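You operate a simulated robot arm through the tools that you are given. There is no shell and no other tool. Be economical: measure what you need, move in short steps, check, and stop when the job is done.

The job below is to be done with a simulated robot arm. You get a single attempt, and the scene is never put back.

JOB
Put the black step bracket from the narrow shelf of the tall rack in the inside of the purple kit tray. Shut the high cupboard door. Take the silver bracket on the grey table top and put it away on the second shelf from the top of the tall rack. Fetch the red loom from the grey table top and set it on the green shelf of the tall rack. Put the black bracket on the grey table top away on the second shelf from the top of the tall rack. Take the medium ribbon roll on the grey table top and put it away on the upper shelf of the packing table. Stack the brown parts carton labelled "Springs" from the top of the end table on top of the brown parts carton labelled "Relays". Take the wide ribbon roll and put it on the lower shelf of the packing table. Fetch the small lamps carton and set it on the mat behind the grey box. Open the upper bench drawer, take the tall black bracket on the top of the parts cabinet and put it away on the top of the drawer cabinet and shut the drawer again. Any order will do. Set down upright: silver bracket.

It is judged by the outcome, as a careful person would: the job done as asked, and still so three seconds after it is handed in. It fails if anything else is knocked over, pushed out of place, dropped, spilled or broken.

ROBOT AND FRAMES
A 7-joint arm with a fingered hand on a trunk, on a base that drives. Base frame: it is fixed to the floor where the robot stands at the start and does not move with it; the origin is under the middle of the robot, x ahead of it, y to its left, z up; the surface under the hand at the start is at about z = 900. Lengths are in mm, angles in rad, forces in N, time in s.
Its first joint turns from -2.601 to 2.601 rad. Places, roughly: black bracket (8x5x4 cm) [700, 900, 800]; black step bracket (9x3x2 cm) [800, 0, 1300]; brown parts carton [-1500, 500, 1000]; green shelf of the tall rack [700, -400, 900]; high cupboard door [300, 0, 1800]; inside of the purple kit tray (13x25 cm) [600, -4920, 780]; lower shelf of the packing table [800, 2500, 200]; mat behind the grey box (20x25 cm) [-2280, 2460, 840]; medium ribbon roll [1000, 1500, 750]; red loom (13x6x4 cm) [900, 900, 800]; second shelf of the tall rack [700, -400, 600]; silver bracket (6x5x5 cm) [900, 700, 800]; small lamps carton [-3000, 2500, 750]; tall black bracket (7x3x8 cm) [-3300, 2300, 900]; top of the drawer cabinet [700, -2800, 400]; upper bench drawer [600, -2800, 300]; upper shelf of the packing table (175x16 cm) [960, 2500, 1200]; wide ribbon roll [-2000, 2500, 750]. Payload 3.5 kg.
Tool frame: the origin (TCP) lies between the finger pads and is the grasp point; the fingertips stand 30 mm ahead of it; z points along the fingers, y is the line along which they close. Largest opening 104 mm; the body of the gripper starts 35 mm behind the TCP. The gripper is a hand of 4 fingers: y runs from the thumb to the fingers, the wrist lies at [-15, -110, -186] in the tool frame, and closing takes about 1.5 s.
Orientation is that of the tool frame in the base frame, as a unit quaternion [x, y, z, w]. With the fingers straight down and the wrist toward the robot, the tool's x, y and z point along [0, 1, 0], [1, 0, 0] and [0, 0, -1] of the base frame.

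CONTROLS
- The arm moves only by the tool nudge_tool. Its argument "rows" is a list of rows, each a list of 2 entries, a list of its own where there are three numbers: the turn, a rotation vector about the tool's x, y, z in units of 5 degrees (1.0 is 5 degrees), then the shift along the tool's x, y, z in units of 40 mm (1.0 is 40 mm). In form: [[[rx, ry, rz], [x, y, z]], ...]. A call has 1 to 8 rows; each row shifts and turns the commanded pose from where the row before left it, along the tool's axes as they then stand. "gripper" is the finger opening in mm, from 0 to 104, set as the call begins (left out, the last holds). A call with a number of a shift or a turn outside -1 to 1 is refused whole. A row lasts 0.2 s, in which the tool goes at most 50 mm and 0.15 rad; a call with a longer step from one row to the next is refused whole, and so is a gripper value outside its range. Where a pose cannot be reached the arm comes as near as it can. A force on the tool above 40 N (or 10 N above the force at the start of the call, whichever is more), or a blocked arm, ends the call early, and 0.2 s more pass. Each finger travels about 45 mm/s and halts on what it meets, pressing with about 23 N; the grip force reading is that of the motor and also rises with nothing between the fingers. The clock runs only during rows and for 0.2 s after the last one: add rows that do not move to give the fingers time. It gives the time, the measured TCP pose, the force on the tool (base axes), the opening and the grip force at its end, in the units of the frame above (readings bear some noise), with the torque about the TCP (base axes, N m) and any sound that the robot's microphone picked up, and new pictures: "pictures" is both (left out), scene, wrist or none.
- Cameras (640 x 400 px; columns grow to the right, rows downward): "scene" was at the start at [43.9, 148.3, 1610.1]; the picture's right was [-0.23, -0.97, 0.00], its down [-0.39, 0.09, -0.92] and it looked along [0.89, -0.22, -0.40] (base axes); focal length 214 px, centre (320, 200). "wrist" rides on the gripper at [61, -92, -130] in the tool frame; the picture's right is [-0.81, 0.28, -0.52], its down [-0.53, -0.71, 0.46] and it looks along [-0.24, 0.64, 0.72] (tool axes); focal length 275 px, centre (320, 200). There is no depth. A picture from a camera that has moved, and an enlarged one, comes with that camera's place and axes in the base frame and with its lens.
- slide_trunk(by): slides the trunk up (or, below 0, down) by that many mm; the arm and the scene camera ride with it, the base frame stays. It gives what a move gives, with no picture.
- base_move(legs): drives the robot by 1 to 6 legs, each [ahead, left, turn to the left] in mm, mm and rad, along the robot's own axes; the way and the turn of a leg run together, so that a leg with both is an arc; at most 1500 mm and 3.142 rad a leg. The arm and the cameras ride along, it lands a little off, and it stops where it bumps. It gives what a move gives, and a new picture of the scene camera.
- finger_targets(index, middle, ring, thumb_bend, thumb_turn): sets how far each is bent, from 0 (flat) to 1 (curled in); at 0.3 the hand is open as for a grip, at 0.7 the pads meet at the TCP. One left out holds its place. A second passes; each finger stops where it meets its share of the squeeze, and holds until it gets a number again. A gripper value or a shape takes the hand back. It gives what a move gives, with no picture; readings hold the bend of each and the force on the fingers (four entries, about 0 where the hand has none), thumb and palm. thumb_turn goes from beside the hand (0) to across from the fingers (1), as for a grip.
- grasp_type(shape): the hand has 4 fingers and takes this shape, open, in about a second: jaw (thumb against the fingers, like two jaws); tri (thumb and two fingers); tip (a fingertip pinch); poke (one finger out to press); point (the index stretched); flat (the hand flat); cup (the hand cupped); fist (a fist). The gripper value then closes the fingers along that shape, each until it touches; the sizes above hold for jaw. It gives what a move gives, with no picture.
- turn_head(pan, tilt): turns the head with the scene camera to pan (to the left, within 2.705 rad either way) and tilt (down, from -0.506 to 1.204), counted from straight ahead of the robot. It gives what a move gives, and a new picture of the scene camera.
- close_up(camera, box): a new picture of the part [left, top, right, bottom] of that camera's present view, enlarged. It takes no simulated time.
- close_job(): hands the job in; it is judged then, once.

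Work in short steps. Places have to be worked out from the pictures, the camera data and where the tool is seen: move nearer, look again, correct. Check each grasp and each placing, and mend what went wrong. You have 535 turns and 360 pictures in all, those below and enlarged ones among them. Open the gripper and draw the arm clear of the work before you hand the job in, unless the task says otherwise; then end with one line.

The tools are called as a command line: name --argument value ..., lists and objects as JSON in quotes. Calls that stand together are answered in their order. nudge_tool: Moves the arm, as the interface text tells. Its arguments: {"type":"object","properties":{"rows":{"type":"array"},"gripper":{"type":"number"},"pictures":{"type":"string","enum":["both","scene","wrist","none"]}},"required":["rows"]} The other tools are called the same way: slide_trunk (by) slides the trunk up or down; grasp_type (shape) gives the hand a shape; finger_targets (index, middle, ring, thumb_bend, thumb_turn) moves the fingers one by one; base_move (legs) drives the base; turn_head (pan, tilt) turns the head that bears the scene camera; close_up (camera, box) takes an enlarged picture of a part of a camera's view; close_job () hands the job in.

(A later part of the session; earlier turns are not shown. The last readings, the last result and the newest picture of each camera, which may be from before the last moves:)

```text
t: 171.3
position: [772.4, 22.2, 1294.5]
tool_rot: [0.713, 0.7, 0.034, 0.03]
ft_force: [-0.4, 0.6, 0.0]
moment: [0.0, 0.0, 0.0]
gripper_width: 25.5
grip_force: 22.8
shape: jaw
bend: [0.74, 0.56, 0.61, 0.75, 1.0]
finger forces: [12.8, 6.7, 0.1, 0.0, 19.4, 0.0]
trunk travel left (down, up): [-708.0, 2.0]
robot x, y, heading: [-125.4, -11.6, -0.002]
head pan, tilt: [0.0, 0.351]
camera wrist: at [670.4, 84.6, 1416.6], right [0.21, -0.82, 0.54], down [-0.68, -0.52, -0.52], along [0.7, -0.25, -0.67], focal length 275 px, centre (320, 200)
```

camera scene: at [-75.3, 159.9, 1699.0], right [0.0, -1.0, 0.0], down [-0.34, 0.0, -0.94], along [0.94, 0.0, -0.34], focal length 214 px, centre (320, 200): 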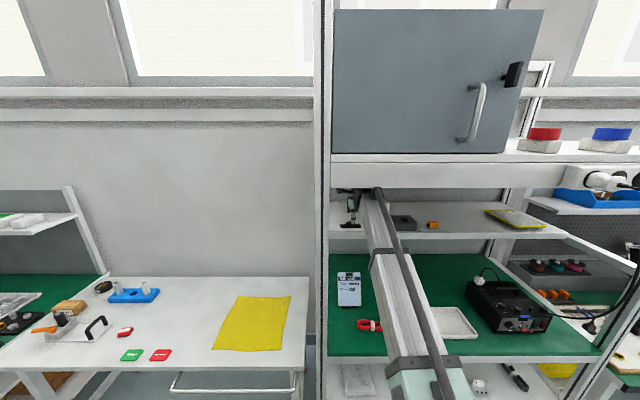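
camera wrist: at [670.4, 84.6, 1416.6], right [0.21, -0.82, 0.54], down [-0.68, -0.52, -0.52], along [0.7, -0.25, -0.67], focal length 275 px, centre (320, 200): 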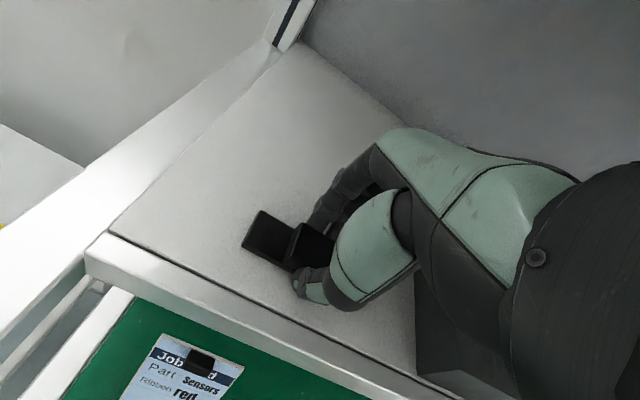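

Gripped (25 mm). I lift 45 mm, check, then back out.

nudge_tool --rows '[[[0, 0, 0], [0, 0, -0.5]], [[0, 0, 0], [0, 0, -0.6]]]' --pictures "wrist"

base_move --legs '[[-200, 0, 0], [-270, 0, 0]]'

```text
t: 171.9
position: [766.7, 21.9, 1339.6]
tool_rot: [0.713, 0.699, 0.034, 0.031]
ft_force: [-0.4, -0.1, -1.4]
moment: [-0.03, -0.01, 0.01]
gripper_width: 25.8
grip_force: 22.7
shape: jaw
bend: [0.74, 0.56, 0.61, 0.75, 1.0]
finger forces: [12.7, 6.7, 0.1, 0.1, 19.5, 0.0]
trunk travel left (down, up): [-708.0, 2.0]
robot x, y, heading: [-122.1, -10.1, -0.006]
head pan, tilt: [0.0, 0.351]
camera wrist: at [665.7, 84.8, 1461.6], right [0.21, -0.82, 0.54], down [-0.68, -0.52, -0.52], along [0.7, -0.25, -0.67], focal length 275 px, centre (320, 200)
```

wrist: 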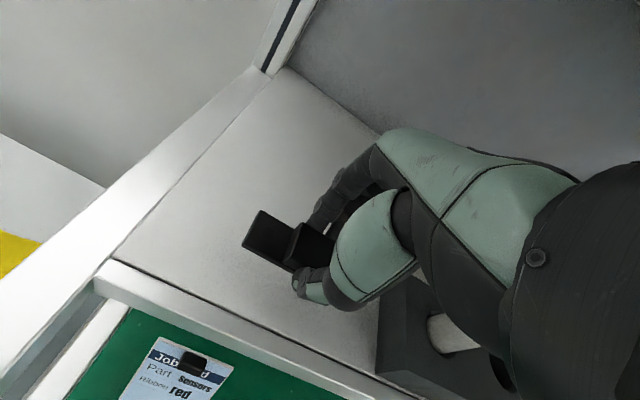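

```text
t: 175.0
position: [298.5, 20.8, 1339.0]
tool_rot: [0.715, 0.698, 0.033, 0.031]
ft_force: [-1.2, 0.1, -1.2]
moment: [-0.02, -0.02, 0.0]
gripper_width: 25.3
grip_force: 22.5
shape: jaw
bend: [0.74, 0.56, 0.61, 0.75, 1.0]
finger forces: [13.1, 6.8, 0.1, 0.0, 20.1, 0.0]
trunk travel left (down, up): [-708.0, 2.0]
robot x, y, heading: [-589.3, -7.0, -0.012]
head pan, tilt: [0.0, 0.351]
camera scene: at [-544.8, 163.5, 1699.1], right [-0.01, -1.0, 0.0], down [-0.34, 0.0, -0.94], along [0.94, -0.01, -0.34], focal length 214 px, centre (320, 200)
```

scene: 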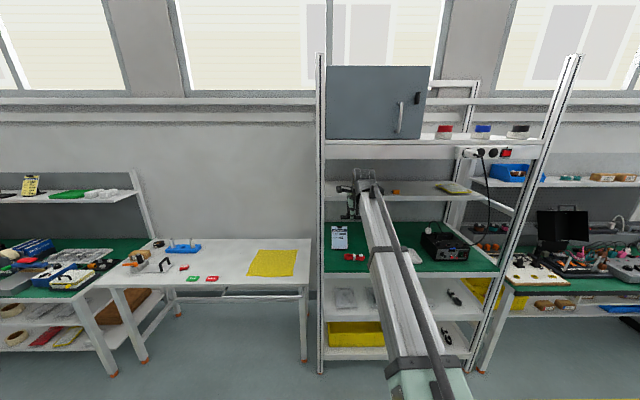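

Held and clear. I lower the trunk and look along the way to the right (toward −y).

slide_trunk --by -300

turn_head --pan -1.3 --tilt 0.35

```text
t: 178.0
position: [298.2, 21.3, 1037.9]
tool_rot: [0.715, 0.698, 0.033, 0.03]
ft_force: [0.2, -0.3, -2.6]
moment: [-0.03, 0.0, 0.01]
gripper_width: 25.5
grip_force: 22.7
shape: jaw
bend: [0.74, 0.56, 0.61, 0.75, 1.0]
finger forces: [13.2, 6.9, 0.0, 0.0, 19.9, 0.0]
trunk travel left (down, up): [-408.0, 302.0]
robot x, y, heading: [-592.1, -7.8, -0.01]
head pan, tilt: [0.0, 0.351]
```

```text
t: 179.4
position: [298.2, 20.9, 1039.7]
tool_rot: [0.715, 0.698, 0.033, 0.03]
ft_force: [-0.2, 0.5, -0.1]
moment: [0.01, -0.01, 0.02]
gripper_width: 25.4
grip_force: 23.1
shape: jaw
bend: [0.74, 0.56, 0.61, 0.75, 1.0]
finger forces: [13.1, 6.9, 0.1, 0.0, 20.0, 0.0]
trunk travel left (down, up): [-408.0, 302.0]
robot x, y, heading: [-592.4, -5.2, -0.01]
head pan, tilt: [-1.3, 0.351]
camera scene: at [-612.5, 74.4, 1399.0], right [-0.97, -0.26, 0.0], down [-0.09, 0.33, -0.94], along [0.24, -0.91, -0.34], focal length 214 px, centre (320, 200)
```

scene: 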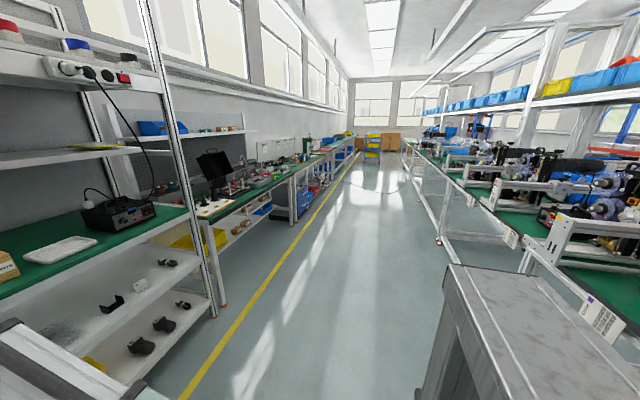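

The corridor is free. I drive right along it, a bit further back from the benches.

base_move --legs '[[-80, 0, 0.01], [0, -1500, 0], [0, -1500, 0], [0, -1400, 0]]'

turn_head --pan -0.2 --tilt 0.5

```text
t: 201.1
position: [188.6, -4370.4, 1038.7]
tool_rot: [0.716, 0.696, 0.033, 0.031]
ft_force: [0.3, -0.3, -1.3]
moment: [-0.01, 0.01, 0.02]
gripper_width: 25.2
grip_force: 23.0
shape: jaw
bend: [0.74, 0.56, 0.61, 0.75, 1.0]
finger forces: [13.1, 6.9, 0.1, 0.1, 20.0, 0.0]
trunk travel left (down, up): [-408.0, 302.0]
robot x, y, heading: [-702.5, -4390.2, -0.011]
head pan, tilt: [-1.3, 0.351]
camera scene: at [-722.4, -4313.6, 1399.0], right [-0.97, -0.25, 0.0], down [-0.09, 0.33, -0.94], along [0.24, -0.91, -0.34], focal length 214 px, centre (320, 200)
```

scene: 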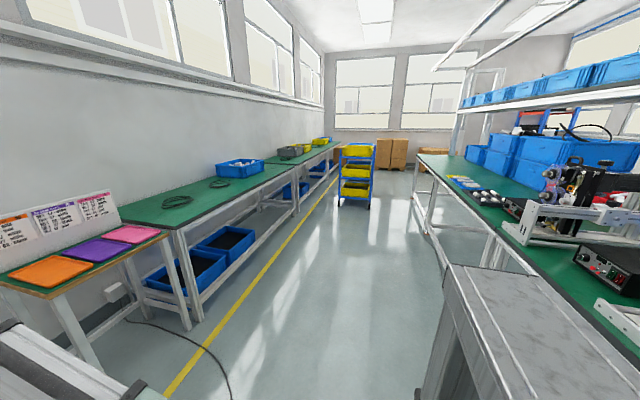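

```text
t: 202.4
position: [188.0, -4369.7, 1039.2]
tool_rot: [0.716, 0.697, 0.033, 0.03]
ft_force: [0.7, 0.3, -1.0]
moment: [-0.02, -0.01, -0.01]
gripper_width: 25.0
grip_force: 23.7
shape: jaw
bend: [0.74, 0.56, 0.61, 0.75, 1.0]
finger forces: [13.1, 6.9, 0.1, 0.1, 19.8, 0.0]
trunk travel left (down, up): [-408.0, 302.0]
robot x, y, heading: [-700.8, -4394.4, -0.011]
head pan, tilt: [-0.201, 0.499]
camera scene: at [-657.1, -4243.0, 1385.3], right [-0.21, -0.98, 0.0], down [-0.47, 0.1, -0.88], along [0.86, -0.19, -0.48], focal length 214 px, centre (320, 200)
```

scene: 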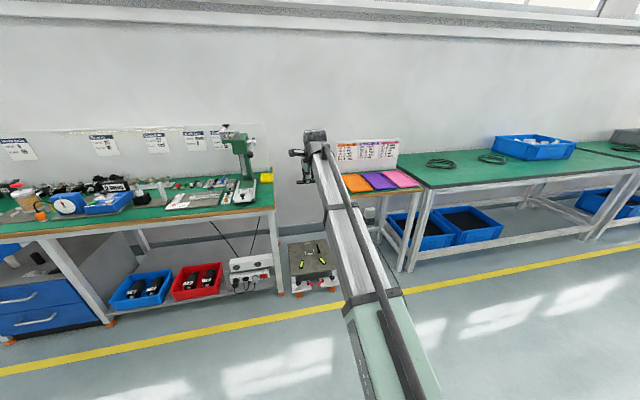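

The purple tray is at about (660,−4960). I drive to face it and look closer.

base_move --legs '[[0, -560, 0.011], [250, 0, 0]]'

turn_head --pan 0.0 --tilt 0.6

close_up --camera "wrist" --box '[0, 0, 640, 400]'

```text
t: 207.1
position: [435.8, -4934.5, 1039.6]
tool_rot: [0.715, 0.698, 0.033, 0.03]
ft_force: [0.3, -0.1, -1.3]
moment: [-0.02, -0.02, -0.04]
gripper_width: 25.1
grip_force: 22.5
shape: jaw
bend: [0.74, 0.56, 0.61, 0.75, 1.0]
finger forces: [13.2, 6.9, 0.0, 0.0, 19.9, 0.0]
trunk travel left (down, up): [-408.0, 302.0]
robot x, y, heading: [-454.0, -4960.4, -0.011]
head pan, tilt: [-0.201, 0.499]
camera scene: at [-410.6, -4810.7, 1385.3], right [-0.21, -0.98, 0.0], down [-0.47, 0.1, -0.88], along [0.86, -0.18, -0.48], focal length 214 px, centre (320, 200)
```

scene: 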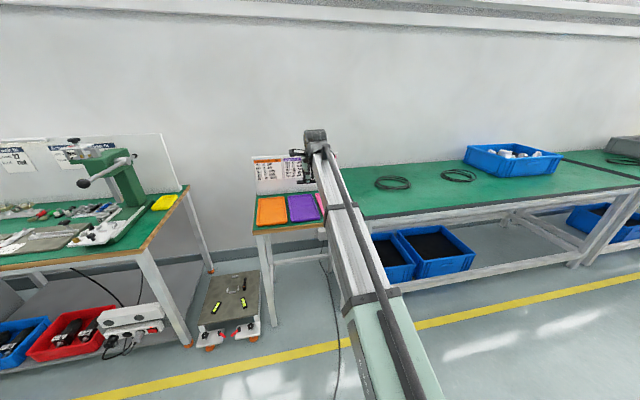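

```text
t: 207.8
position: [435.1, -4934.5, 1039.7]
tool_rot: [0.715, 0.697, 0.033, 0.03]
ft_force: [0.5, -0.5, -1.1]
moment: [0.01, 0.01, -0.01]
gripper_width: 25.4
grip_force: 23.2
shape: jaw
bend: [0.74, 0.56, 0.61, 0.75, 1.0]
finger forces: [13.1, 6.9, 0.1, 0.0, 19.9, 0.1]
trunk travel left (down, up): [-408.0, 302.0]
robot x, y, heading: [-454.5, -4964.3, -0.008]
head pan, tilt: [0.0, 0.6]
camera scene: at [-411.3, -4792.6, 1376.3], right [-0.01, -1.0, 0.0], down [-0.56, 0.01, -0.83], along [0.83, -0.01, -0.56], focal length 214 px, centre (320, 200)
```

scene: 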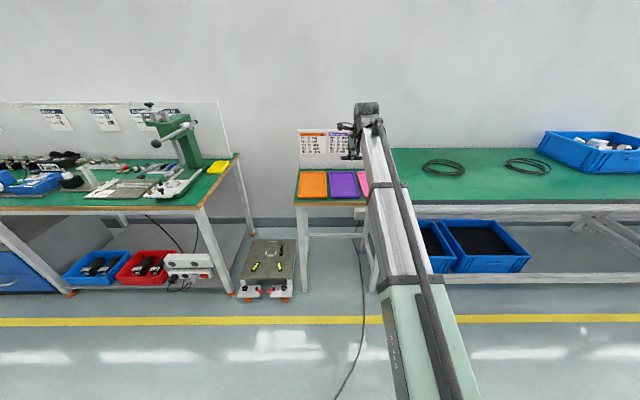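

```text
1.00 times, centred on (320, 200) of wrist (not enlarged: the box is as wide or as high as the picture)
camera zoom: at [334.2, -4871.1, 1161.4], right [0.21, -0.82, 0.54], down [-0.68, -0.51, -0.52], along [0.7, -0.26, -0.67], focal length 275 px, centre (320, 200)
```

zoom: 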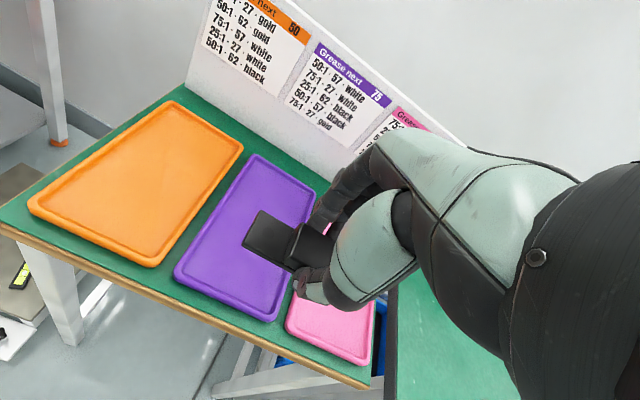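

A cable lies on the floor before the table; I look down to see where it runs.

turn_head --pan 0.1 --tilt 1.1

```text
t: 208.7
position: [434.9, -4935.2, 1039.2]
tool_rot: [0.714, 0.699, 0.033, 0.03]
ft_force: [0.6, 0.6, -0.3]
moment: [0.01, 0.02, 0.0]
gripper_width: 25.2
grip_force: 22.8
shape: jaw
bend: [0.74, 0.56, 0.61, 0.75, 1.0]
finger forces: [13.0, 6.9, 0.1, 0.0, 19.9, 0.0]
trunk travel left (down, up): [-408.0, 302.0]
robot x, y, heading: [-455.1, -4960.8, -0.006]
head pan, tilt: [0.099, 1.1]
camera scene: at [-436.7, -4786.1, 1337.7], right [0.09, -1.0, 0.0], down [-0.89, -0.08, -0.45], along [0.45, 0.04, -0.89], focal length 214 px, centre (320, 200)
```

scene: 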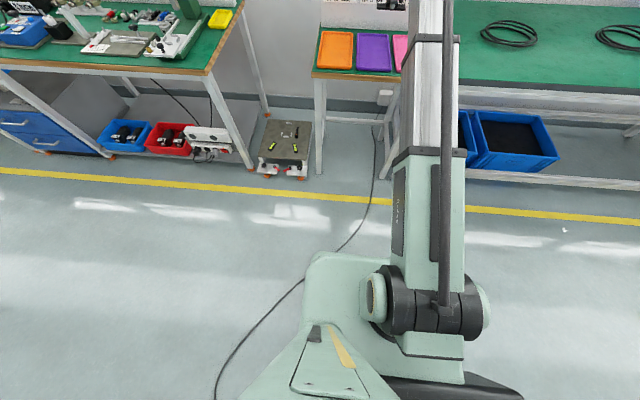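

The cable is just a floor cable already passed over. Tray centre ≈(612,−4937). I drive ahead 177 mm, straighten the hand, and lower.

base_move --legs '[[177, -2, 0]]'

slide_trunk --by -180

nudge_tool --rows '[[[1, 0, 0], [0, 0, 0]]]' --pictures "wrist"

```text
t: 210.2
position: [612.5, -4937.4, 1038.9]
tool_rot: [0.714, 0.698, 0.033, 0.031]
ft_force: [0.8, -1.0, -1.5]
moment: [0.01, 0.01, 0.01]
gripper_width: 25.2
grip_force: 23.0
shape: jaw
bend: [0.74, 0.56, 0.61, 0.75, 1.0]
finger forces: [13.0, 6.9, 0.0, 0.1, 19.9, 0.1]
trunk travel left (down, up): [-408.0, 302.0]
robot x, y, heading: [-278.2, -4962.6, -0.006]
head pan, tilt: [0.099, 1.1]
camera scene: at [-260.1, -4789.6, 1337.6], right [0.09, -1.0, 0.0], down [-0.89, -0.08, -0.45], along [0.45, 0.04, -0.89], focal length 214 px, centre (320, 200)
```

scene: 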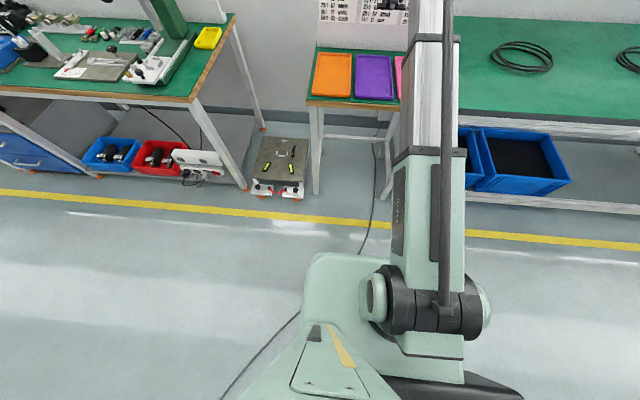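

```text
t: 212.2
position: [613.0, -4936.4, 859.0]
tool_rot: [0.714, 0.699, 0.033, 0.03]
ft_force: [-0.3, 0.0, -1.3]
moment: [-0.07, 0.01, 0.03]
gripper_width: 25.4
grip_force: 23.0
shape: jaw
bend: [0.74, 0.56, 0.61, 0.75, 1.0]
finger forces: [13.0, 7.0, 0.0, 0.1, 19.9, 0.0]
trunk travel left (down, up): [-228.0, 482.0]
robot x, y, heading: [-277.3, -4963.9, -0.007]
head pan, tilt: [0.099, 1.1]
```

```text
t: 212.6
position: [612.4, -4937.4, 858.6]
tool_rot: [0.715, 0.699, 0.003, -0.001]
ft_force: [0.0, -0.2, -1.3]
moment: [-0.02, 0.01, -0.01]
gripper_width: 25.3
grip_force: 22.8
shape: jaw
bend: [0.74, 0.56, 0.61, 0.75, 1.0]
finger forces: [13.1, 6.9, 0.1, 0.1, 19.8, 0.1]
trunk travel left (down, up): [-228.0, 482.0]
robot x, y, heading: [-284.0, -4966.1, -0.009]
head pan, tilt: [0.099, 1.1]
camera wrist: at [522.3, -4874.4, 989.5], right [0.26, -0.82, 0.51], down [-0.72, -0.51, -0.46], along [0.64, -0.25, -0.72], focal length 275 px, centre (320, 200)
```

wrist: 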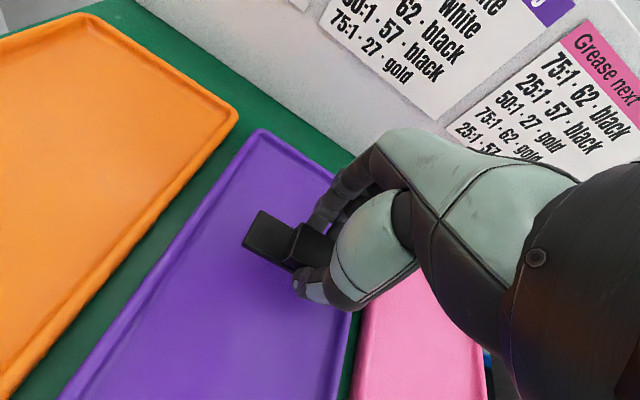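

Over the tray middle. I lower in small steps until contact.

nudge_tool --rows '[[[0, 0, 0], [0.1, 0, 0.4]], [[0, 0, 0], [0, 0, 0.3]], [[0, 0, 0], [0, 0, 0.15]], [[0, 0, 0], [0, 0, 0.1]], [[0, 0, 0], [0, 0, 0.1]], [[0, 0, 0], [0, 0, 0.1]]]' --pictures "wrist"

```text
t: 214.0
position: [613.7, -4931.6, 817.9]
tool_rot: [0.715, 0.699, 0.006, 0.002]
ft_force: [1.3, -1.4, 36.0]
moment: [-0.17, -0.25, 0.05]
gripper_width: 27.6
grip_force: 22.7
shape: jaw
bend: [0.74, 0.55, 0.72, 0.75, 1.0]
finger forces: [16.7, 9.5, 4.6, 0.0, 26.0, 0.0]
trunk travel left (down, up): [-228.0, 482.0]
robot x, y, heading: [-279.5, -4966.6, -0.01]
head pan, tilt: [0.099, 1.1]
camera wrist: at [520.6, -4869.7, 948.3], right [0.25, -0.82, 0.52], down [-0.72, -0.51, -0.47], along [0.65, -0.25, -0.72], focal length 275 px, centre (320, 200)
```

wrist: 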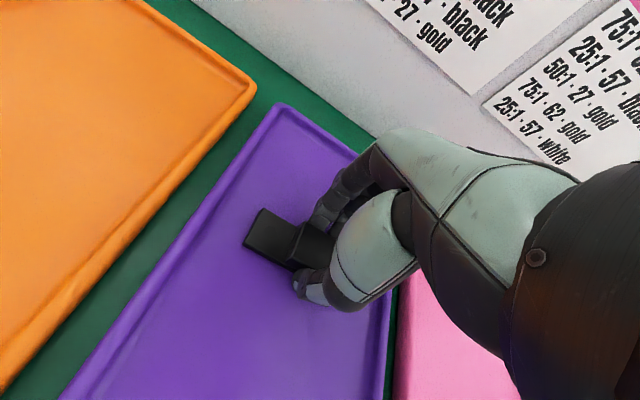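

Contact in the tray. I release and raise, then check.

nudge_tool --rows '[[[0, 0, 0], [0, 0, -0.05]], [[0, 0, 0], [0, 0, 0]], [[0, 0, 0], [0, 0, 0]], [[0, 0, 0], [0, 0, 0]], [[0, 0, 0], [0, 0, 0]]]' --gripper 70 --pictures "none"

nudge_tool --rows '[[[0, 0, 0], [0, 0, -0.5]], [[0, 0, 0], [0, 0, -1]], [[0, 0, 0], [0, 0, -1]], [[0, 0, 0], [0, 0, -1]], [[0, 0, 0], [0, 0, -1]]]' --pictures "wrist"

```text
t: 215.2
position: [612.2, -4933.3, 816.0]
tool_rot: [0.715, 0.699, 0.003, 0.0]
ft_force: [5.9, 0.2, 30.1]
moment: [0.08, 0.34, -0.03]
gripper_width: 59.5
grip_force: 0.0
shape: jaw
bend: [0.28, 0.39, 0.35, 0.72, 1.0]
finger forces: [1.5, 4.9, 0.2, 0.0, 23.7, 0.0]
trunk travel left (down, up): [-228.0, 482.0]
robot x, y, heading: [-277.4, -4966.1, -0.004]
head pan, tilt: [0.099, 1.1]
```

```text
t: 216.4
position: [611.7, -4932.4, 993.8]
tool_rot: [0.715, 0.699, 0.002, -0.001]
ft_force: [0.2, 0.1, -0.5]
moment: [0.02, 0.03, 0.02]
gripper_width: 69.5
grip_force: 0.0
shape: jaw
bend: [0.28, 0.38, 0.35, 0.6, 1.0]
finger forces: [0.0, 0.0, 0.1, 0.0, 0.1, 0.0]
trunk travel left (down, up): [-228.0, 482.0]
robot x, y, heading: [-281.2, -4967.1, -0.0]
head pan, tilt: [0.099, 1.1]
camera wrist: at [521.7, -4870.8, 1125.0], right [0.26, -0.82, 0.51], down [-0.72, -0.51, -0.46], along [0.64, -0.25, -0.72], focal length 275 px, centre (320, 200)
```

wrist: 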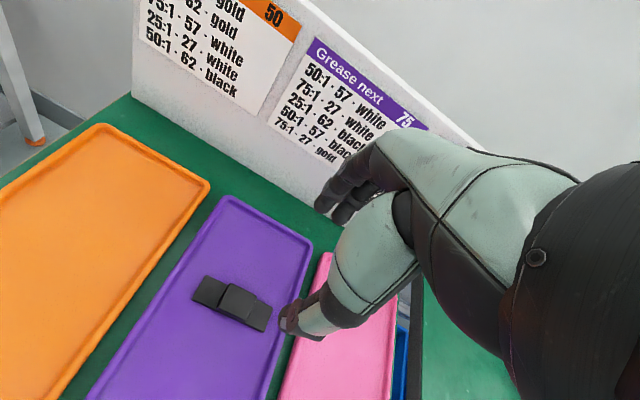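

The step bracket lies inside the purple tray. Next the drawer at (600,−2800): I back off and drive there.

base_move --legs '[[-420, 0, 0], [0, 1100, 0], [0, 1060, 0]]'

turn_head --pan 0.0 --tilt 0.7

```text
t: 229.2
position: [132.2, -2751.7, 993.7]
tool_rot: [0.697, 0.717, 0.002, -0.001]
ft_force: [-0.3, -0.3, -0.1]
moment: [0.01, 0.01, 0.02]
gripper_width: 69.8
grip_force: 0.2
shape: jaw
bend: [0.28, 0.38, 0.35, 0.6, 1.0]
finger forces: [0.0, 0.0, 0.0, 0.0, 0.1, 0.1]
trunk travel left (down, up): [-228.0, 482.0]
robot x, y, heading: [-757.6, -2828.0, 0.039]
head pan, tilt: [0.099, 1.1]
camera scene: at [-746.8, -2648.9, 1157.6], right [0.14, -0.99, 0.0], down [-0.88, -0.12, -0.45], along [0.45, 0.06, -0.89], focal length 214 px, centre (320, 200)
```

scene: 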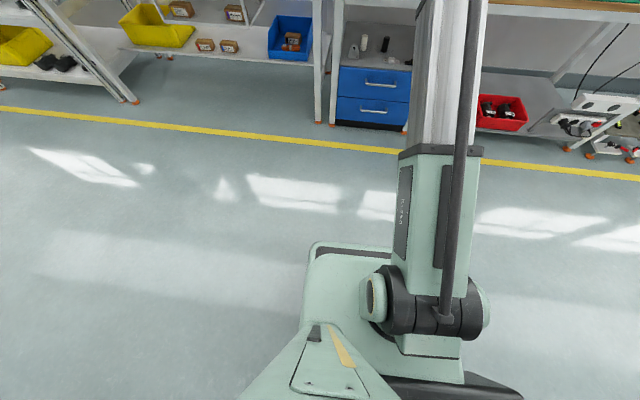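

```text
t: 230.1
position: [131.4, -2750.1, 992.8]
tool_rot: [0.698, 0.716, 0.003, -0.001]
ft_force: [0.6, -1.1, -0.4]
moment: [0.01, 0.02, -0.03]
gripper_width: 69.4
grip_force: 0.1
shape: jaw
bend: [0.28, 0.38, 0.35, 0.6, 1.0]
finger forces: [0.0, 0.1, 0.0, 0.0, 0.0, 0.0]
trunk travel left (down, up): [-228.0, 482.0]
robot x, y, heading: [-758.3, -2824.0, 0.037]
head pan, tilt: [0.0, 0.7]
camera scene: at [-724.5, -2654.3, 1187.5], right [0.04, -1.0, 0.0], down [-0.64, -0.03, -0.76], along [0.76, 0.03, -0.64], focal length 214 px, centre (320, 200)
```

scene: 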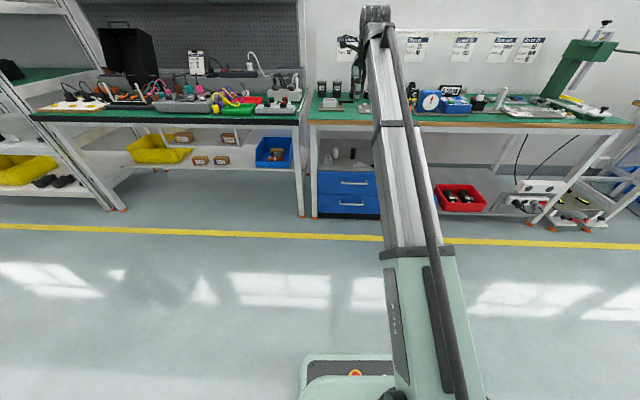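

I straighten the heading and zoom on the drawers.

base_move --legs '[[0, 120, -0.037]]'

close_up --camera "scene" --box '[280, 130, 440, 230]'

```text
t: 231.3
position: [131.2, -2664.5, 993.7]
tool_rot: [0.711, 0.703, 0.002, -0.002]
ft_force: [-0.1, -0.4, -0.7]
moment: [0.01, 0.0, 0.0]
gripper_width: 69.5
grip_force: 0.1
shape: jaw
bend: [0.28, 0.38, 0.35, 0.6, 1.0]
finger forces: [0.0, 0.0, 0.1, 0.0, 0.0, 0.1]
trunk travel left (down, up): [-228.0, 482.0]
robot x, y, heading: [-758.3, -2706.0, 0.001]
head pan, tilt: [0.0, 0.7]
camera scene: at [-720.6, -2536.2, 1187.6], right [0.0, -1.0, 0.0], down [-0.64, 0.0, -0.76], along [0.76, 0.0, -0.64], focal length 214 px, centre (320, 200)
```

scene: 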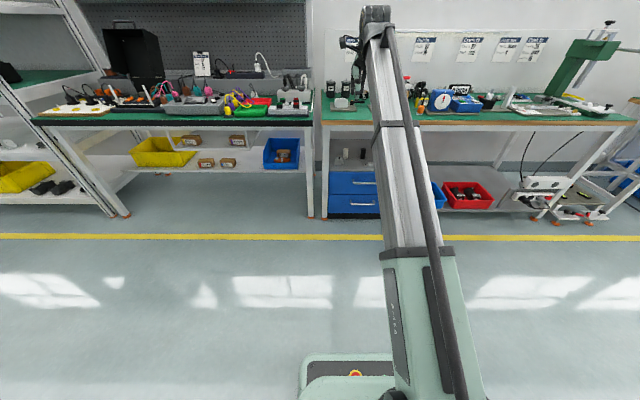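

```text
4.00 times, centred on (360, 180) of scene
camera zoom: at [-720.6, -2536.2, 1187.6], right [0.0, -1.0, 0.0], down [-0.64, 0.0, -0.76], along [0.76, 0.0, -0.64], focal length 858 px, centre (160, 280)
```

zoom: 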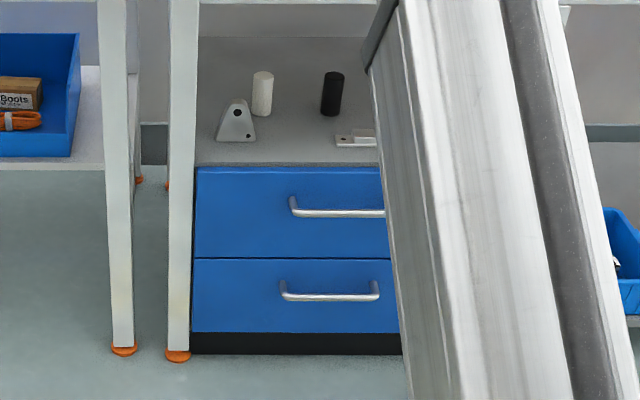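

Upper handle bar is near (432,−2835,350). I go right, lower the trunk fully and lower and pitch the hand (fingers forward-down) to grip the bar.

base_move --legs '[[0, -168, 0]]'

slide_trunk --by -225

nudge_tool --rows '[[[0, 0, 0], [0, 0, 1]], [[0, 0, 0], [0, 0, 1]], [[0, 0, 0], [0, 0, 1]], [[0, 0, 0], [0, 0, 1]], [[-1, 0, 0], [0, 0, 0]], [[-1, 0, 0], [0, 0, 0]], [[-1, 0, 0], [0, 0, 0]], [[-1, 0, 0], [0, 0, 0]]]' --gripper 80 --pictures "none"

nudge_tool --rows '[[[-1, 0, 0], [0, 0, 0]], [[-1, 0, 0], [0, 0, 0]], [[-1, 0, 0], [0, 0, 0]], [[-1, 0, 0], [0, 0, 0]], [[-1, 0, 0], [0, 0, 0]], [[-1, 0, 0], [0, 0, 0]], [[-1, 0, 0], [0, 0, 0]], [[-1, 0, 0], [0, 0, 0]]]' --pictures "both"

```text
t: 232.8
position: [130.5, -2831.6, 994.1]
tool_rot: [0.71, 0.704, 0.003, -0.001]
ft_force: [-0.7, 0.1, -0.8]
moment: [-0.02, 0.02, 0.0]
gripper_width: 69.7
grip_force: 0.2
shape: jaw
bend: [0.28, 0.38, 0.35, 0.6, 1.0]
finger forces: [0.0, 0.0, 0.0, 0.1, 0.1, 0.0]
trunk travel left (down, up): [-228.0, 482.0]
robot x, y, heading: [-757.9, -2873.4, 0.006]
head pan, tilt: [0.0, 0.7]
camera scene: at [-720.5, -2705.0, 1187.6], right [0.01, -1.0, 0.0], down [-0.64, 0.0, -0.76], along [0.76, 0.0, -0.64], focal length 214 px, centre (320, 200)
```

scene: 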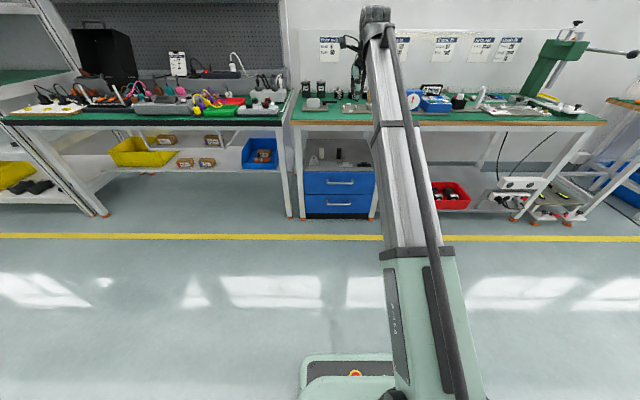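

```text
t: 235.2
position: [131.1, -2831.4, 769.8]
tool_rot: [0.71, 0.704, 0.003, -0.001]
ft_force: [-0.5, 0.7, -0.4]
moment: [0.03, -0.01, 0.01]
gripper_width: 69.6
grip_force: 0.1
shape: jaw
bend: [0.28, 0.38, 0.35, 0.6, 1.0]
finger forces: [0.0, 0.1, 0.0, 0.0, 0.0, 0.1]
trunk travel left (down, up): [-3.0, 707.0]
robot x, y, heading: [-758.4, -2877.6, -0.001]
head pan, tilt: [0.0, 0.7]
```

```text
t: 236.9
position: [131.2, -2829.4, 609.7]
tool_rot: [0.699, 0.693, 0.125, 0.122]
ft_force: [-0.1, 1.0, 0.9]
moment: [-0.01, -0.04, 0.01]
gripper_width: 79.7
grip_force: 0.0
shape: jaw
bend: [0.27, 0.35, 0.32, 0.53, 0.99]
finger forces: [0.1, 0.0, 0.1, 0.1, 0.0, 0.0]
trunk travel left (down, up): [-3.0, 707.0]
robot x, y, heading: [-757.1, -2878.5, 0.006]
head pan, tilt: [0.0, 0.7]
```

```text
t: 238.8
position: [132.3, -2832.1, 609.7]
tool_rot: [0.621, 0.611, 0.346, 0.347]
ft_force: [0.1, 0.4, 0.4]
moment: [-0.03, 0.01, 0.02]
gripper_width: 79.4
grip_force: 0.0
shape: jaw
bend: [0.27, 0.35, 0.32, 0.53, 0.99]
finger forces: [0.0, 0.1, 0.1, 0.1, 0.0, 0.1]
trunk travel left (down, up): [-3.0, 707.0]
robot x, y, heading: [-758.2, -2877.4, 0.008]
head pan, tilt: [0.0, 0.7]
camera scene: at [-720.5, -2705.2, 962.6], right [0.01, -1.0, 0.0], down [-0.64, 0.0, -0.76], along [0.76, 0.0, -0.64], focal length 214 px, centre (320, 200)
camera wrist: at [-26.6, -2767.8, 599.4], right [-0.31, -0.81, 0.5], down [0.01, -0.53, -0.85], along [0.95, -0.26, 0.17], focal length 275 px, centre (320, 200)
```

scene: 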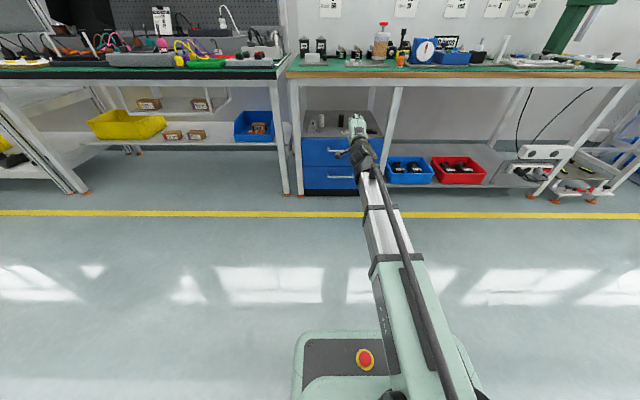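
wrist: 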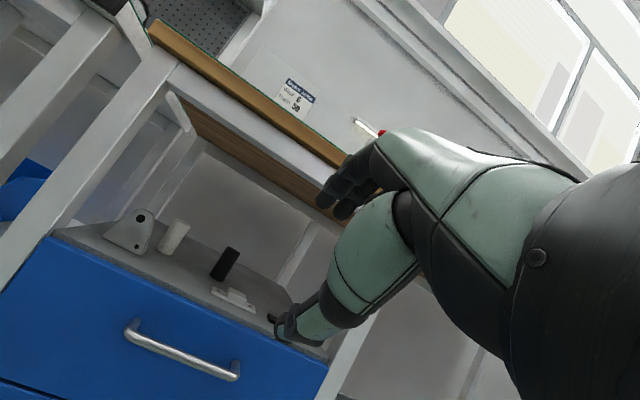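

I lower the hand 235 mm to the handle's height.

nudge_tool --rows '[[[0, 0, 0], [0, -0.855, 0.518]], [[0, 0, 0], [0, -0.855, 0.518]], [[0, 0, 0], [0, -0.855, 0.518]], [[0, 0, 0], [0, -0.855, 0.518]], [[0, 0, 0], [0, -0.855, 0.518]], [[0, 0, 0], [0, -0.75, 0.45]]]' --pictures "both"

```text
t: 240.2
position: [135.9, -2820.1, 389.0]
tool_rot: [0.62, 0.605, 0.352, 0.355]
ft_force: [0.8, -0.9, 0.0]
moment: [-0.01, 0.06, 0.01]
gripper_width: 79.7
grip_force: 0.1
shape: jaw
bend: [0.27, 0.35, 0.32, 0.53, 0.99]
finger forces: [0.1, 0.0, 0.0, 0.0, 0.0, 0.0]
out of reach, approached as far as the arm can: row 1, 5, 6
trunk travel left (down, up): [-3.0, 707.0]
robot x, y, heading: [-757.3, -2873.9, 0.006]
head pan, tilt: [0.0, 0.7]
camera scene: at [-720.5, -2705.2, 962.7], right [0.01, -1.0, 0.0], down [-0.64, 0.0, -0.77], along [0.77, 0.0, -0.64], focal length 214 px, centre (320, 200)
camera wrist: at [-20.3, -2755.0, 375.7], right [-0.33, -0.81, 0.49], down [0.03, -0.53, -0.85], along [0.94, -0.26, 0.19], focal length 275 px, centre (320, 200)
```

scene: 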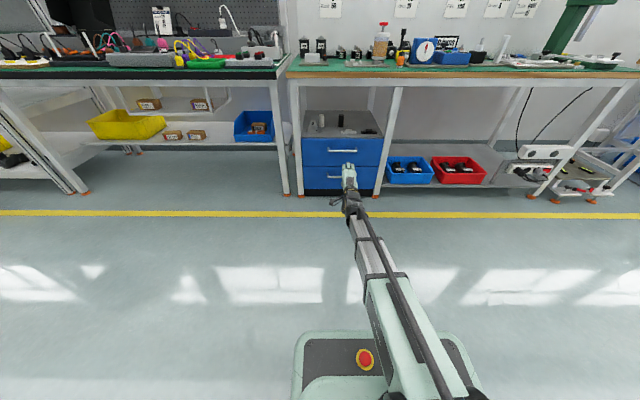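
wrist: 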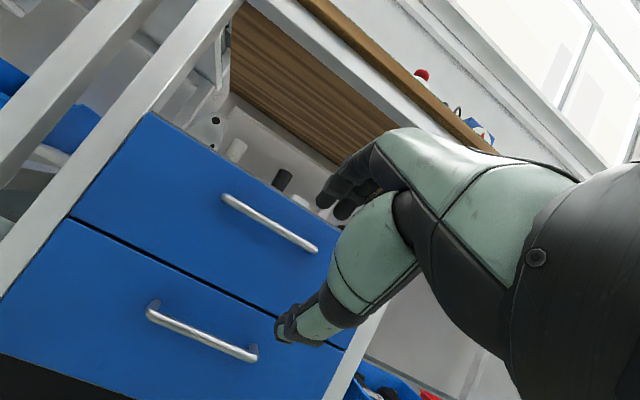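

Triangulation puts the upper handle at (395,−2823,390); the hand is at the right height and y. I drive ahead 200 mm and check.

base_move --legs '[[200, 0, -0.004]]'

close_up --camera "wrist" --box '[0, 0, 640, 400]'

```text
t: 241.8
position: [336.5, -2823.0, 388.7]
tool_rot: [0.621, 0.604, 0.351, 0.356]
ft_force: [0.5, -0.7, 1.1]
moment: [-0.01, 0.03, 0.02]
gripper_width: 79.8
grip_force: 0.1
shape: jaw
bend: [0.27, 0.35, 0.32, 0.53, 0.99]
finger forces: [0.0, 0.0, 0.0, 0.0, 0.0, 0.0]
trunk travel left (down, up): [-3.0, 707.0]
robot x, y, heading: [-559.8, -2875.0, 0.005]
head pan, tilt: [0.0, 0.7]
camera scene: at [-519.4, -2704.8, 962.6], right [0.0, -1.0, 0.0], down [-0.64, 0.0, -0.76], along [0.76, 0.0, -0.64], focal length 214 px, centre (320, 200)
```

scene: 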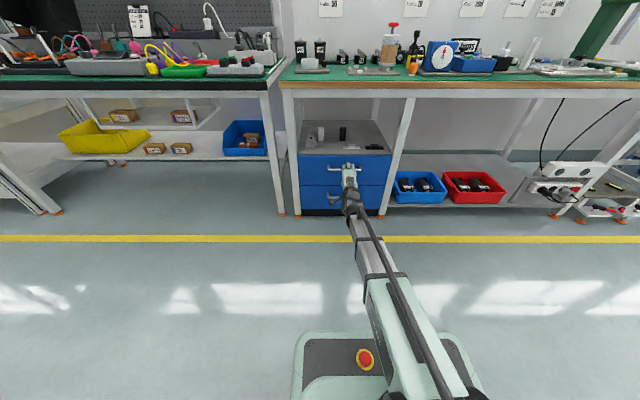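

```text
1.00 times, centred on (320, 200) of wrist (not enlarged: the box is as wide or as high as the picture)
camera zoom: at [180.5, -2757.9, 376.1], right [-0.33, -0.81, 0.49], down [0.02, -0.53, -0.85], along [0.94, -0.27, 0.19], focal length 275 px, centre (320, 200)
```

zoom: 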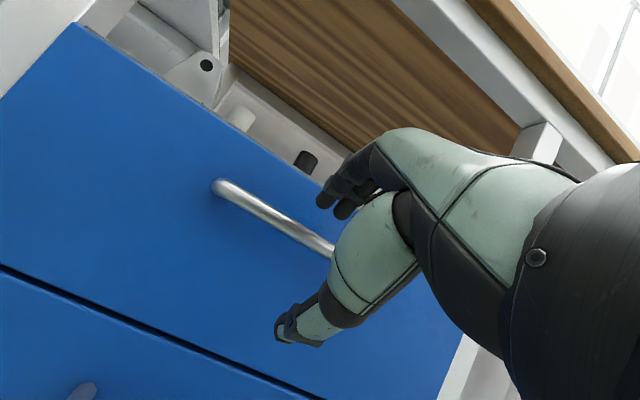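

Aligned: fingers above the bar, thumb below. I advance 45 mm more and close.

base_move --legs '[[47, 0, 0]]'

nudge_tool --rows '[[[0, 0, 0], [0, 0, 0]], [[0, 0, 0], [0, 0, 0]], [[0, 0, 0], [0, 0, 0]], [[0, 0, 0], [0, 0, 0]], [[0, 0, 0], [0, 0, 0]], [[0, 0, 0], [0, 0, 0]], [[0, 0, 0], [0, 0, 0]]]' --gripper 0 --pictures "wrist"

```text
t: 242.7
position: [383.2, -2823.4, 391.8]
tool_rot: [0.621, 0.603, 0.352, 0.357]
ft_force: [-30.5, 1.9, 8.2]
moment: [0.05, -1.19, 0.24]
gripper_width: 76.5
grip_force: 0.0
shape: jaw
bend: [0.27, 0.36, 0.32, 0.53, 0.99]
finger forces: [28.2, 2.2, 0.1, 0.0, 0.0, 0.1]
trunk travel left (down, up): [-3.0, 707.0]
robot x, y, heading: [-515.0, -2873.6, -0.002]
head pan, tilt: [0.0, 0.7]
camera scene: at [-473.9, -2704.8, 962.8], right [0.0, -1.0, 0.0], down [-0.64, 0.0, -0.77], along [0.77, 0.0, -0.64], focal length 214 px, centre (320, 200)
```

scene: 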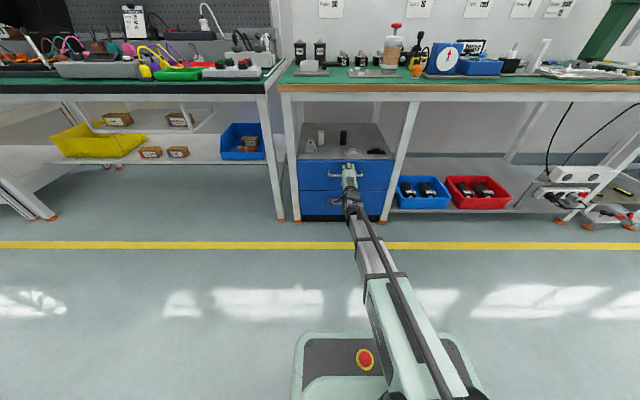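

```text
t: 244.3
position: [383.1, -2823.4, 386.3]
tool_rot: [0.622, 0.604, 0.349, 0.355]
ft_force: [-18.4, 0.1, -27.9]
moment: [0.03, 0.38, 0.03]
gripper_width: 8.4
grip_force: 23.1
shape: jaw
bend: [0.76, 0.52, 0.51, 0.43, 1.0]
finger forces: [1.8, 0.0, 0.0, 0.1, 31.7, 0.1]
trunk travel left (down, up): [-3.0, 707.0]
robot x, y, heading: [-511.0, -2872.0, -0.001]
head pan, tilt: [0.0, 0.7]
camera wrist: at [226.1, -2757.6, 373.7], right [-0.33, -0.81, 0.49], down [0.02, -0.53, -0.85], along [0.94, -0.27, 0.19], focal length 275 px, centre (320, 200)
```

wrist: 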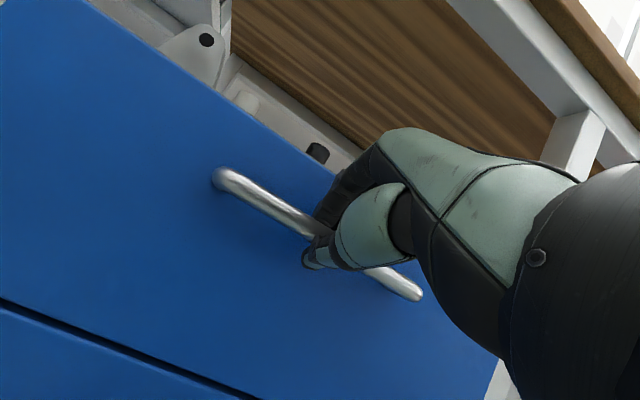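

The bar seems enclosed. I pull back by driving 80 mm as a test.

base_move --legs '[[-80, 0, 0]]'

close_up --camera "wrist" --box '[0, 0, 640, 400]'

```text
t: 245.3
position: [305.4, -2823.3, 386.0]
tool_rot: [0.621, 0.605, 0.35, 0.354]
ft_force: [1.2, 0.6, -27.8]
moment: [-0.04, 0.35, -0.05]
gripper_width: 8.7
grip_force: 23.2
shape: jaw
bend: [0.75, 0.52, 0.51, 0.42, 1.0]
finger forces: [4.6, 0.0, 0.0, 0.0, 27.2, 0.0]
trunk travel left (down, up): [-3.0, 707.0]
robot x, y, heading: [-592.4, -2871.7, 0.001]
head pan, tilt: [0.0, 0.7]
camera scene: at [-549.9, -2704.7, 962.4], right [0.0, -1.0, 0.0], down [-0.65, 0.0, -0.76], along [0.76, 0.0, -0.65], focal length 214 px, centre (320, 200)
```

scene: 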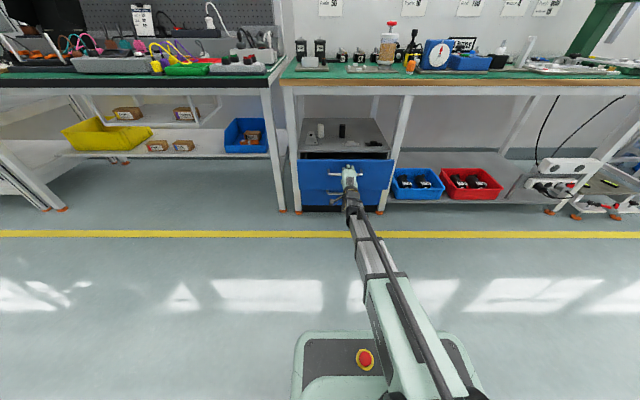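

```text
1.00 times, centred on (320, 200) of wrist (not enlarged: the box is as wide or as high as the picture)
camera zoom: at [147.6, -2757.8, 374.3], right [-0.33, -0.81, 0.49], down [0.02, -0.53, -0.85], along [0.94, -0.27, 0.19], focal length 275 px, centre (320, 200)
```

zoom: 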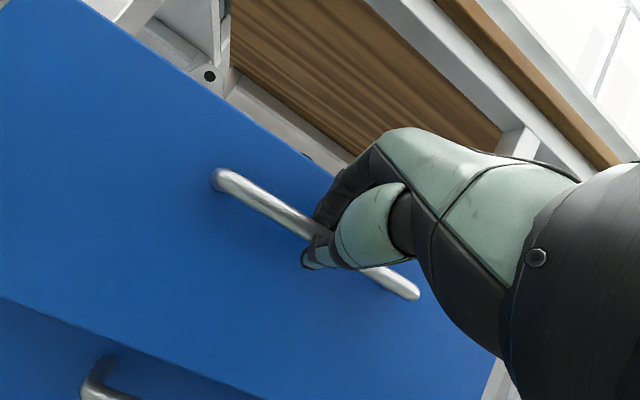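

The drawer comes along. I pull 200 mm more.

base_move --legs '[[-200, 0, 0]]'

```text
t: 246.9
position: [104.7, -2822.3, 386.2]
tool_rot: [0.622, 0.605, 0.349, 0.354]
ft_force: [1.6, -2.5, -27.3]
moment: [0.01, 0.35, -0.07]
gripper_width: 8.6
grip_force: 23.3
shape: jaw
bend: [0.75, 0.52, 0.51, 0.43, 1.0]
finger forces: [4.9, 0.0, 0.0, 0.0, 26.8, 0.0]
trunk travel left (down, up): [-3.0, 707.0]
robot x, y, heading: [-789.8, -2873.4, 0.003]
head pan, tilt: [0.0, 0.7]
camera scene: at [-750.1, -2704.9, 962.5], right [0.0, -1.0, 0.0], down [-0.65, 0.0, -0.76], along [0.76, 0.0, -0.65], focal length 214 px, centre (320, 200)
```

scene: 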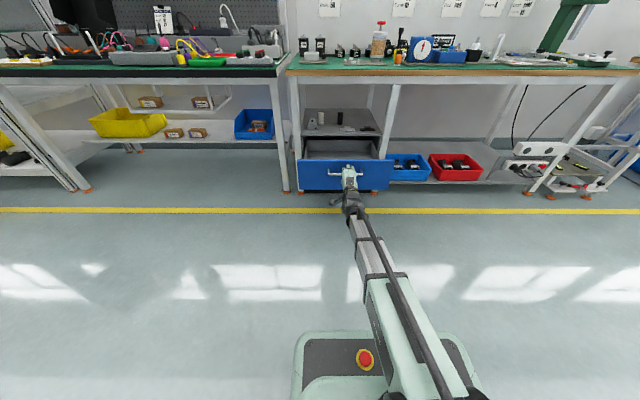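

Drawer open by 280 mm. I release and back straight out.

nudge_tool --rows '[[[0, 0, 0], [0, 0, 0]], [[0, 0, 0], [0, 0, 0]], [[0, 0, 0], [0, 0, 0]], [[0, 0, 0], [0, 0, 0]], [[0, 0, 0], [0, 0, 0]], [[0, 0, 0], [0, 0, 0]]]' --gripper 90 --pictures "wrist"

base_move --legs '[[-120, 0, 0]]'

```text
t: 248.3
position: [104.7, -2822.2, 390.1]
tool_rot: [0.621, 0.605, 0.35, 0.354]
ft_force: [0.9, 0.5, 0.1]
moment: [0.01, 0.01, 0.01]
gripper_width: 89.8
grip_force: 0.1
shape: jaw
bend: [0.28, 0.33, 0.31, 0.42, 0.98]
finger forces: [0.0, 0.1, 0.0, 0.1, 0.0, 0.1]
trunk travel left (down, up): [-3.0, 707.0]
robot x, y, heading: [-791.3, -2876.5, 0.006]
head pan, tilt: [0.0, 0.7]
camera wrist: at [-53.1, -2757.0, 375.9], right [-0.33, -0.81, 0.49], down [0.02, -0.53, -0.85], along [0.94, -0.27, 0.19], focal length 275 px, centre (320, 200)
```

wrist: 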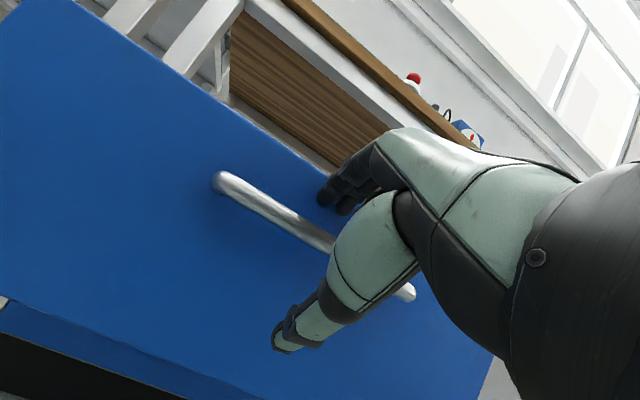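

```text
t: 249.6
position: [-17.1, -2824.3, 389.1]
tool_rot: [0.622, 0.605, 0.35, 0.353]
ft_force: [-0.1, 0.2, 0.2]
moment: [-0.04, -0.01, -0.01]
gripper_width: 90.0
grip_force: 0.1
shape: jaw
bend: [0.28, 0.33, 0.31, 0.42, 0.98]
finger forces: [0.0, 0.0, 0.0, 0.0, 0.0, 0.0]
trunk travel left (down, up): [-3.0, 707.0]
robot x, y, heading: [-913.9, -2873.9, -0.002]
head pan, tilt: [0.0, 0.7]
camera scene: at [-872.1, -2705.1, 962.6], right [0.0, -1.0, 0.0], down [-0.64, 0.0, -0.76], along [0.76, 0.0, -0.64], focal length 214 px, centre (320, 200)
```

scene: 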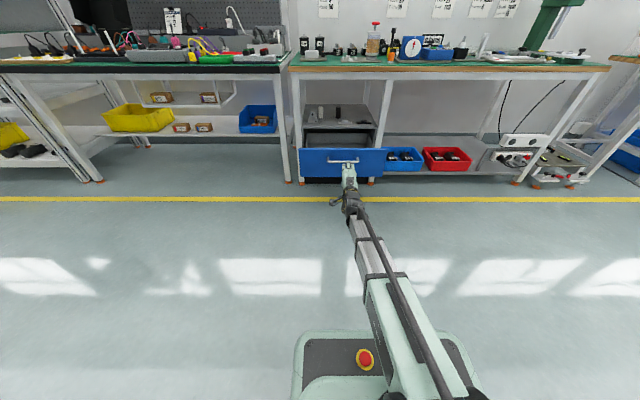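

I raise the trunk and drive back left toward the end-table area.

slide_trunk --by 400

base_move --legs '[[0, 1450, 0], [0, 1450, 0]]'

turn_head --pan 2.3 --tilt 0.4

```text
t: 253.4
position: [-15.6, -2825.0, 787.5]
tool_rot: [0.622, 0.605, 0.35, 0.354]
ft_force: [0.0, 0.3, 0.1]
moment: [0.0, 0.02, -0.01]
gripper_width: 89.7
grip_force: 0.1
shape: jaw
bend: [0.28, 0.33, 0.31, 0.42, 0.98]
finger forces: [0.0, 0.0, 0.0, 0.1, 0.0, 0.1]
trunk travel left (down, up): [-403.0, 307.0]
robot x, y, heading: [-909.4, -2876.2, 0.0]
head pan, tilt: [0.0, 0.7]
```

```text
t: 267.4
position: [-12.1, 95.0, 789.1]
tool_rot: [0.619, 0.607, 0.351, 0.353]
ft_force: [0.0, -0.4, 0.6]
moment: [0.02, 0.03, 0.01]
gripper_width: 90.0
grip_force: 0.0
shape: jaw
bend: [0.28, 0.33, 0.31, 0.42, 0.98]
finger forces: [0.1, 0.1, 0.1, 0.0, 0.0, 0.0]
trunk travel left (down, up): [-403.0, 307.0]
robot x, y, heading: [-908.5, 37.5, 0.008]
head pan, tilt: [0.0, 0.7]
camera scene: at [-868.8, 207.3, 1362.6], right [0.01, -1.0, 0.0], down [-0.64, 0.0, -0.76], along [0.76, 0.01, -0.64], focal length 214 px, centre (320, 200)
```

scene: 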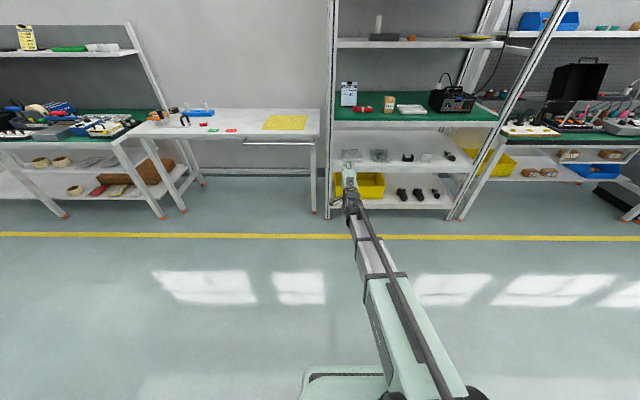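

```text
t: 269.6
position: [-11.3, 96.0, 789.0]
tool_rot: [0.62, 0.607, 0.351, 0.353]
ft_force: [0.3, 0.2, 0.2]
moment: [-0.01, 0.03, 0.01]
gripper_width: 89.9
grip_force: 0.1
shape: jaw
bend: [0.28, 0.33, 0.31, 0.42, 0.98]
finger forces: [0.1, 0.1, 0.0, 0.0, 0.0, 0.0]
trunk travel left (down, up): [-403.0, 307.0]
robot x, y, heading: [-908.9, 35.5, 0.008]
head pan, tilt: [2.3, 0.4]
camera scene: at [-1015.9, 275.4, 1389.5], right [0.74, 0.67, 0.0], down [0.26, -0.29, -0.92], along [-0.62, 0.68, -0.39], focal length 214 px, centre (320, 200)
```

scene: 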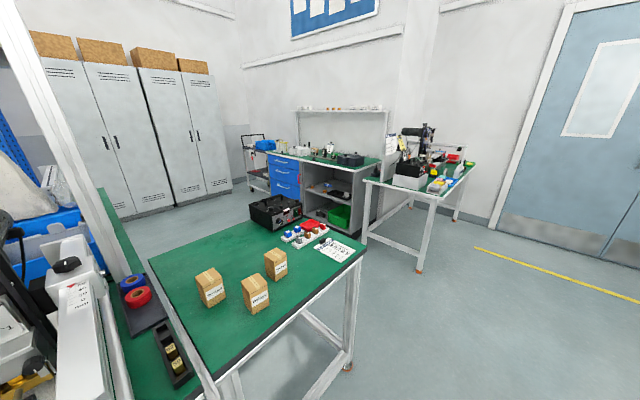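

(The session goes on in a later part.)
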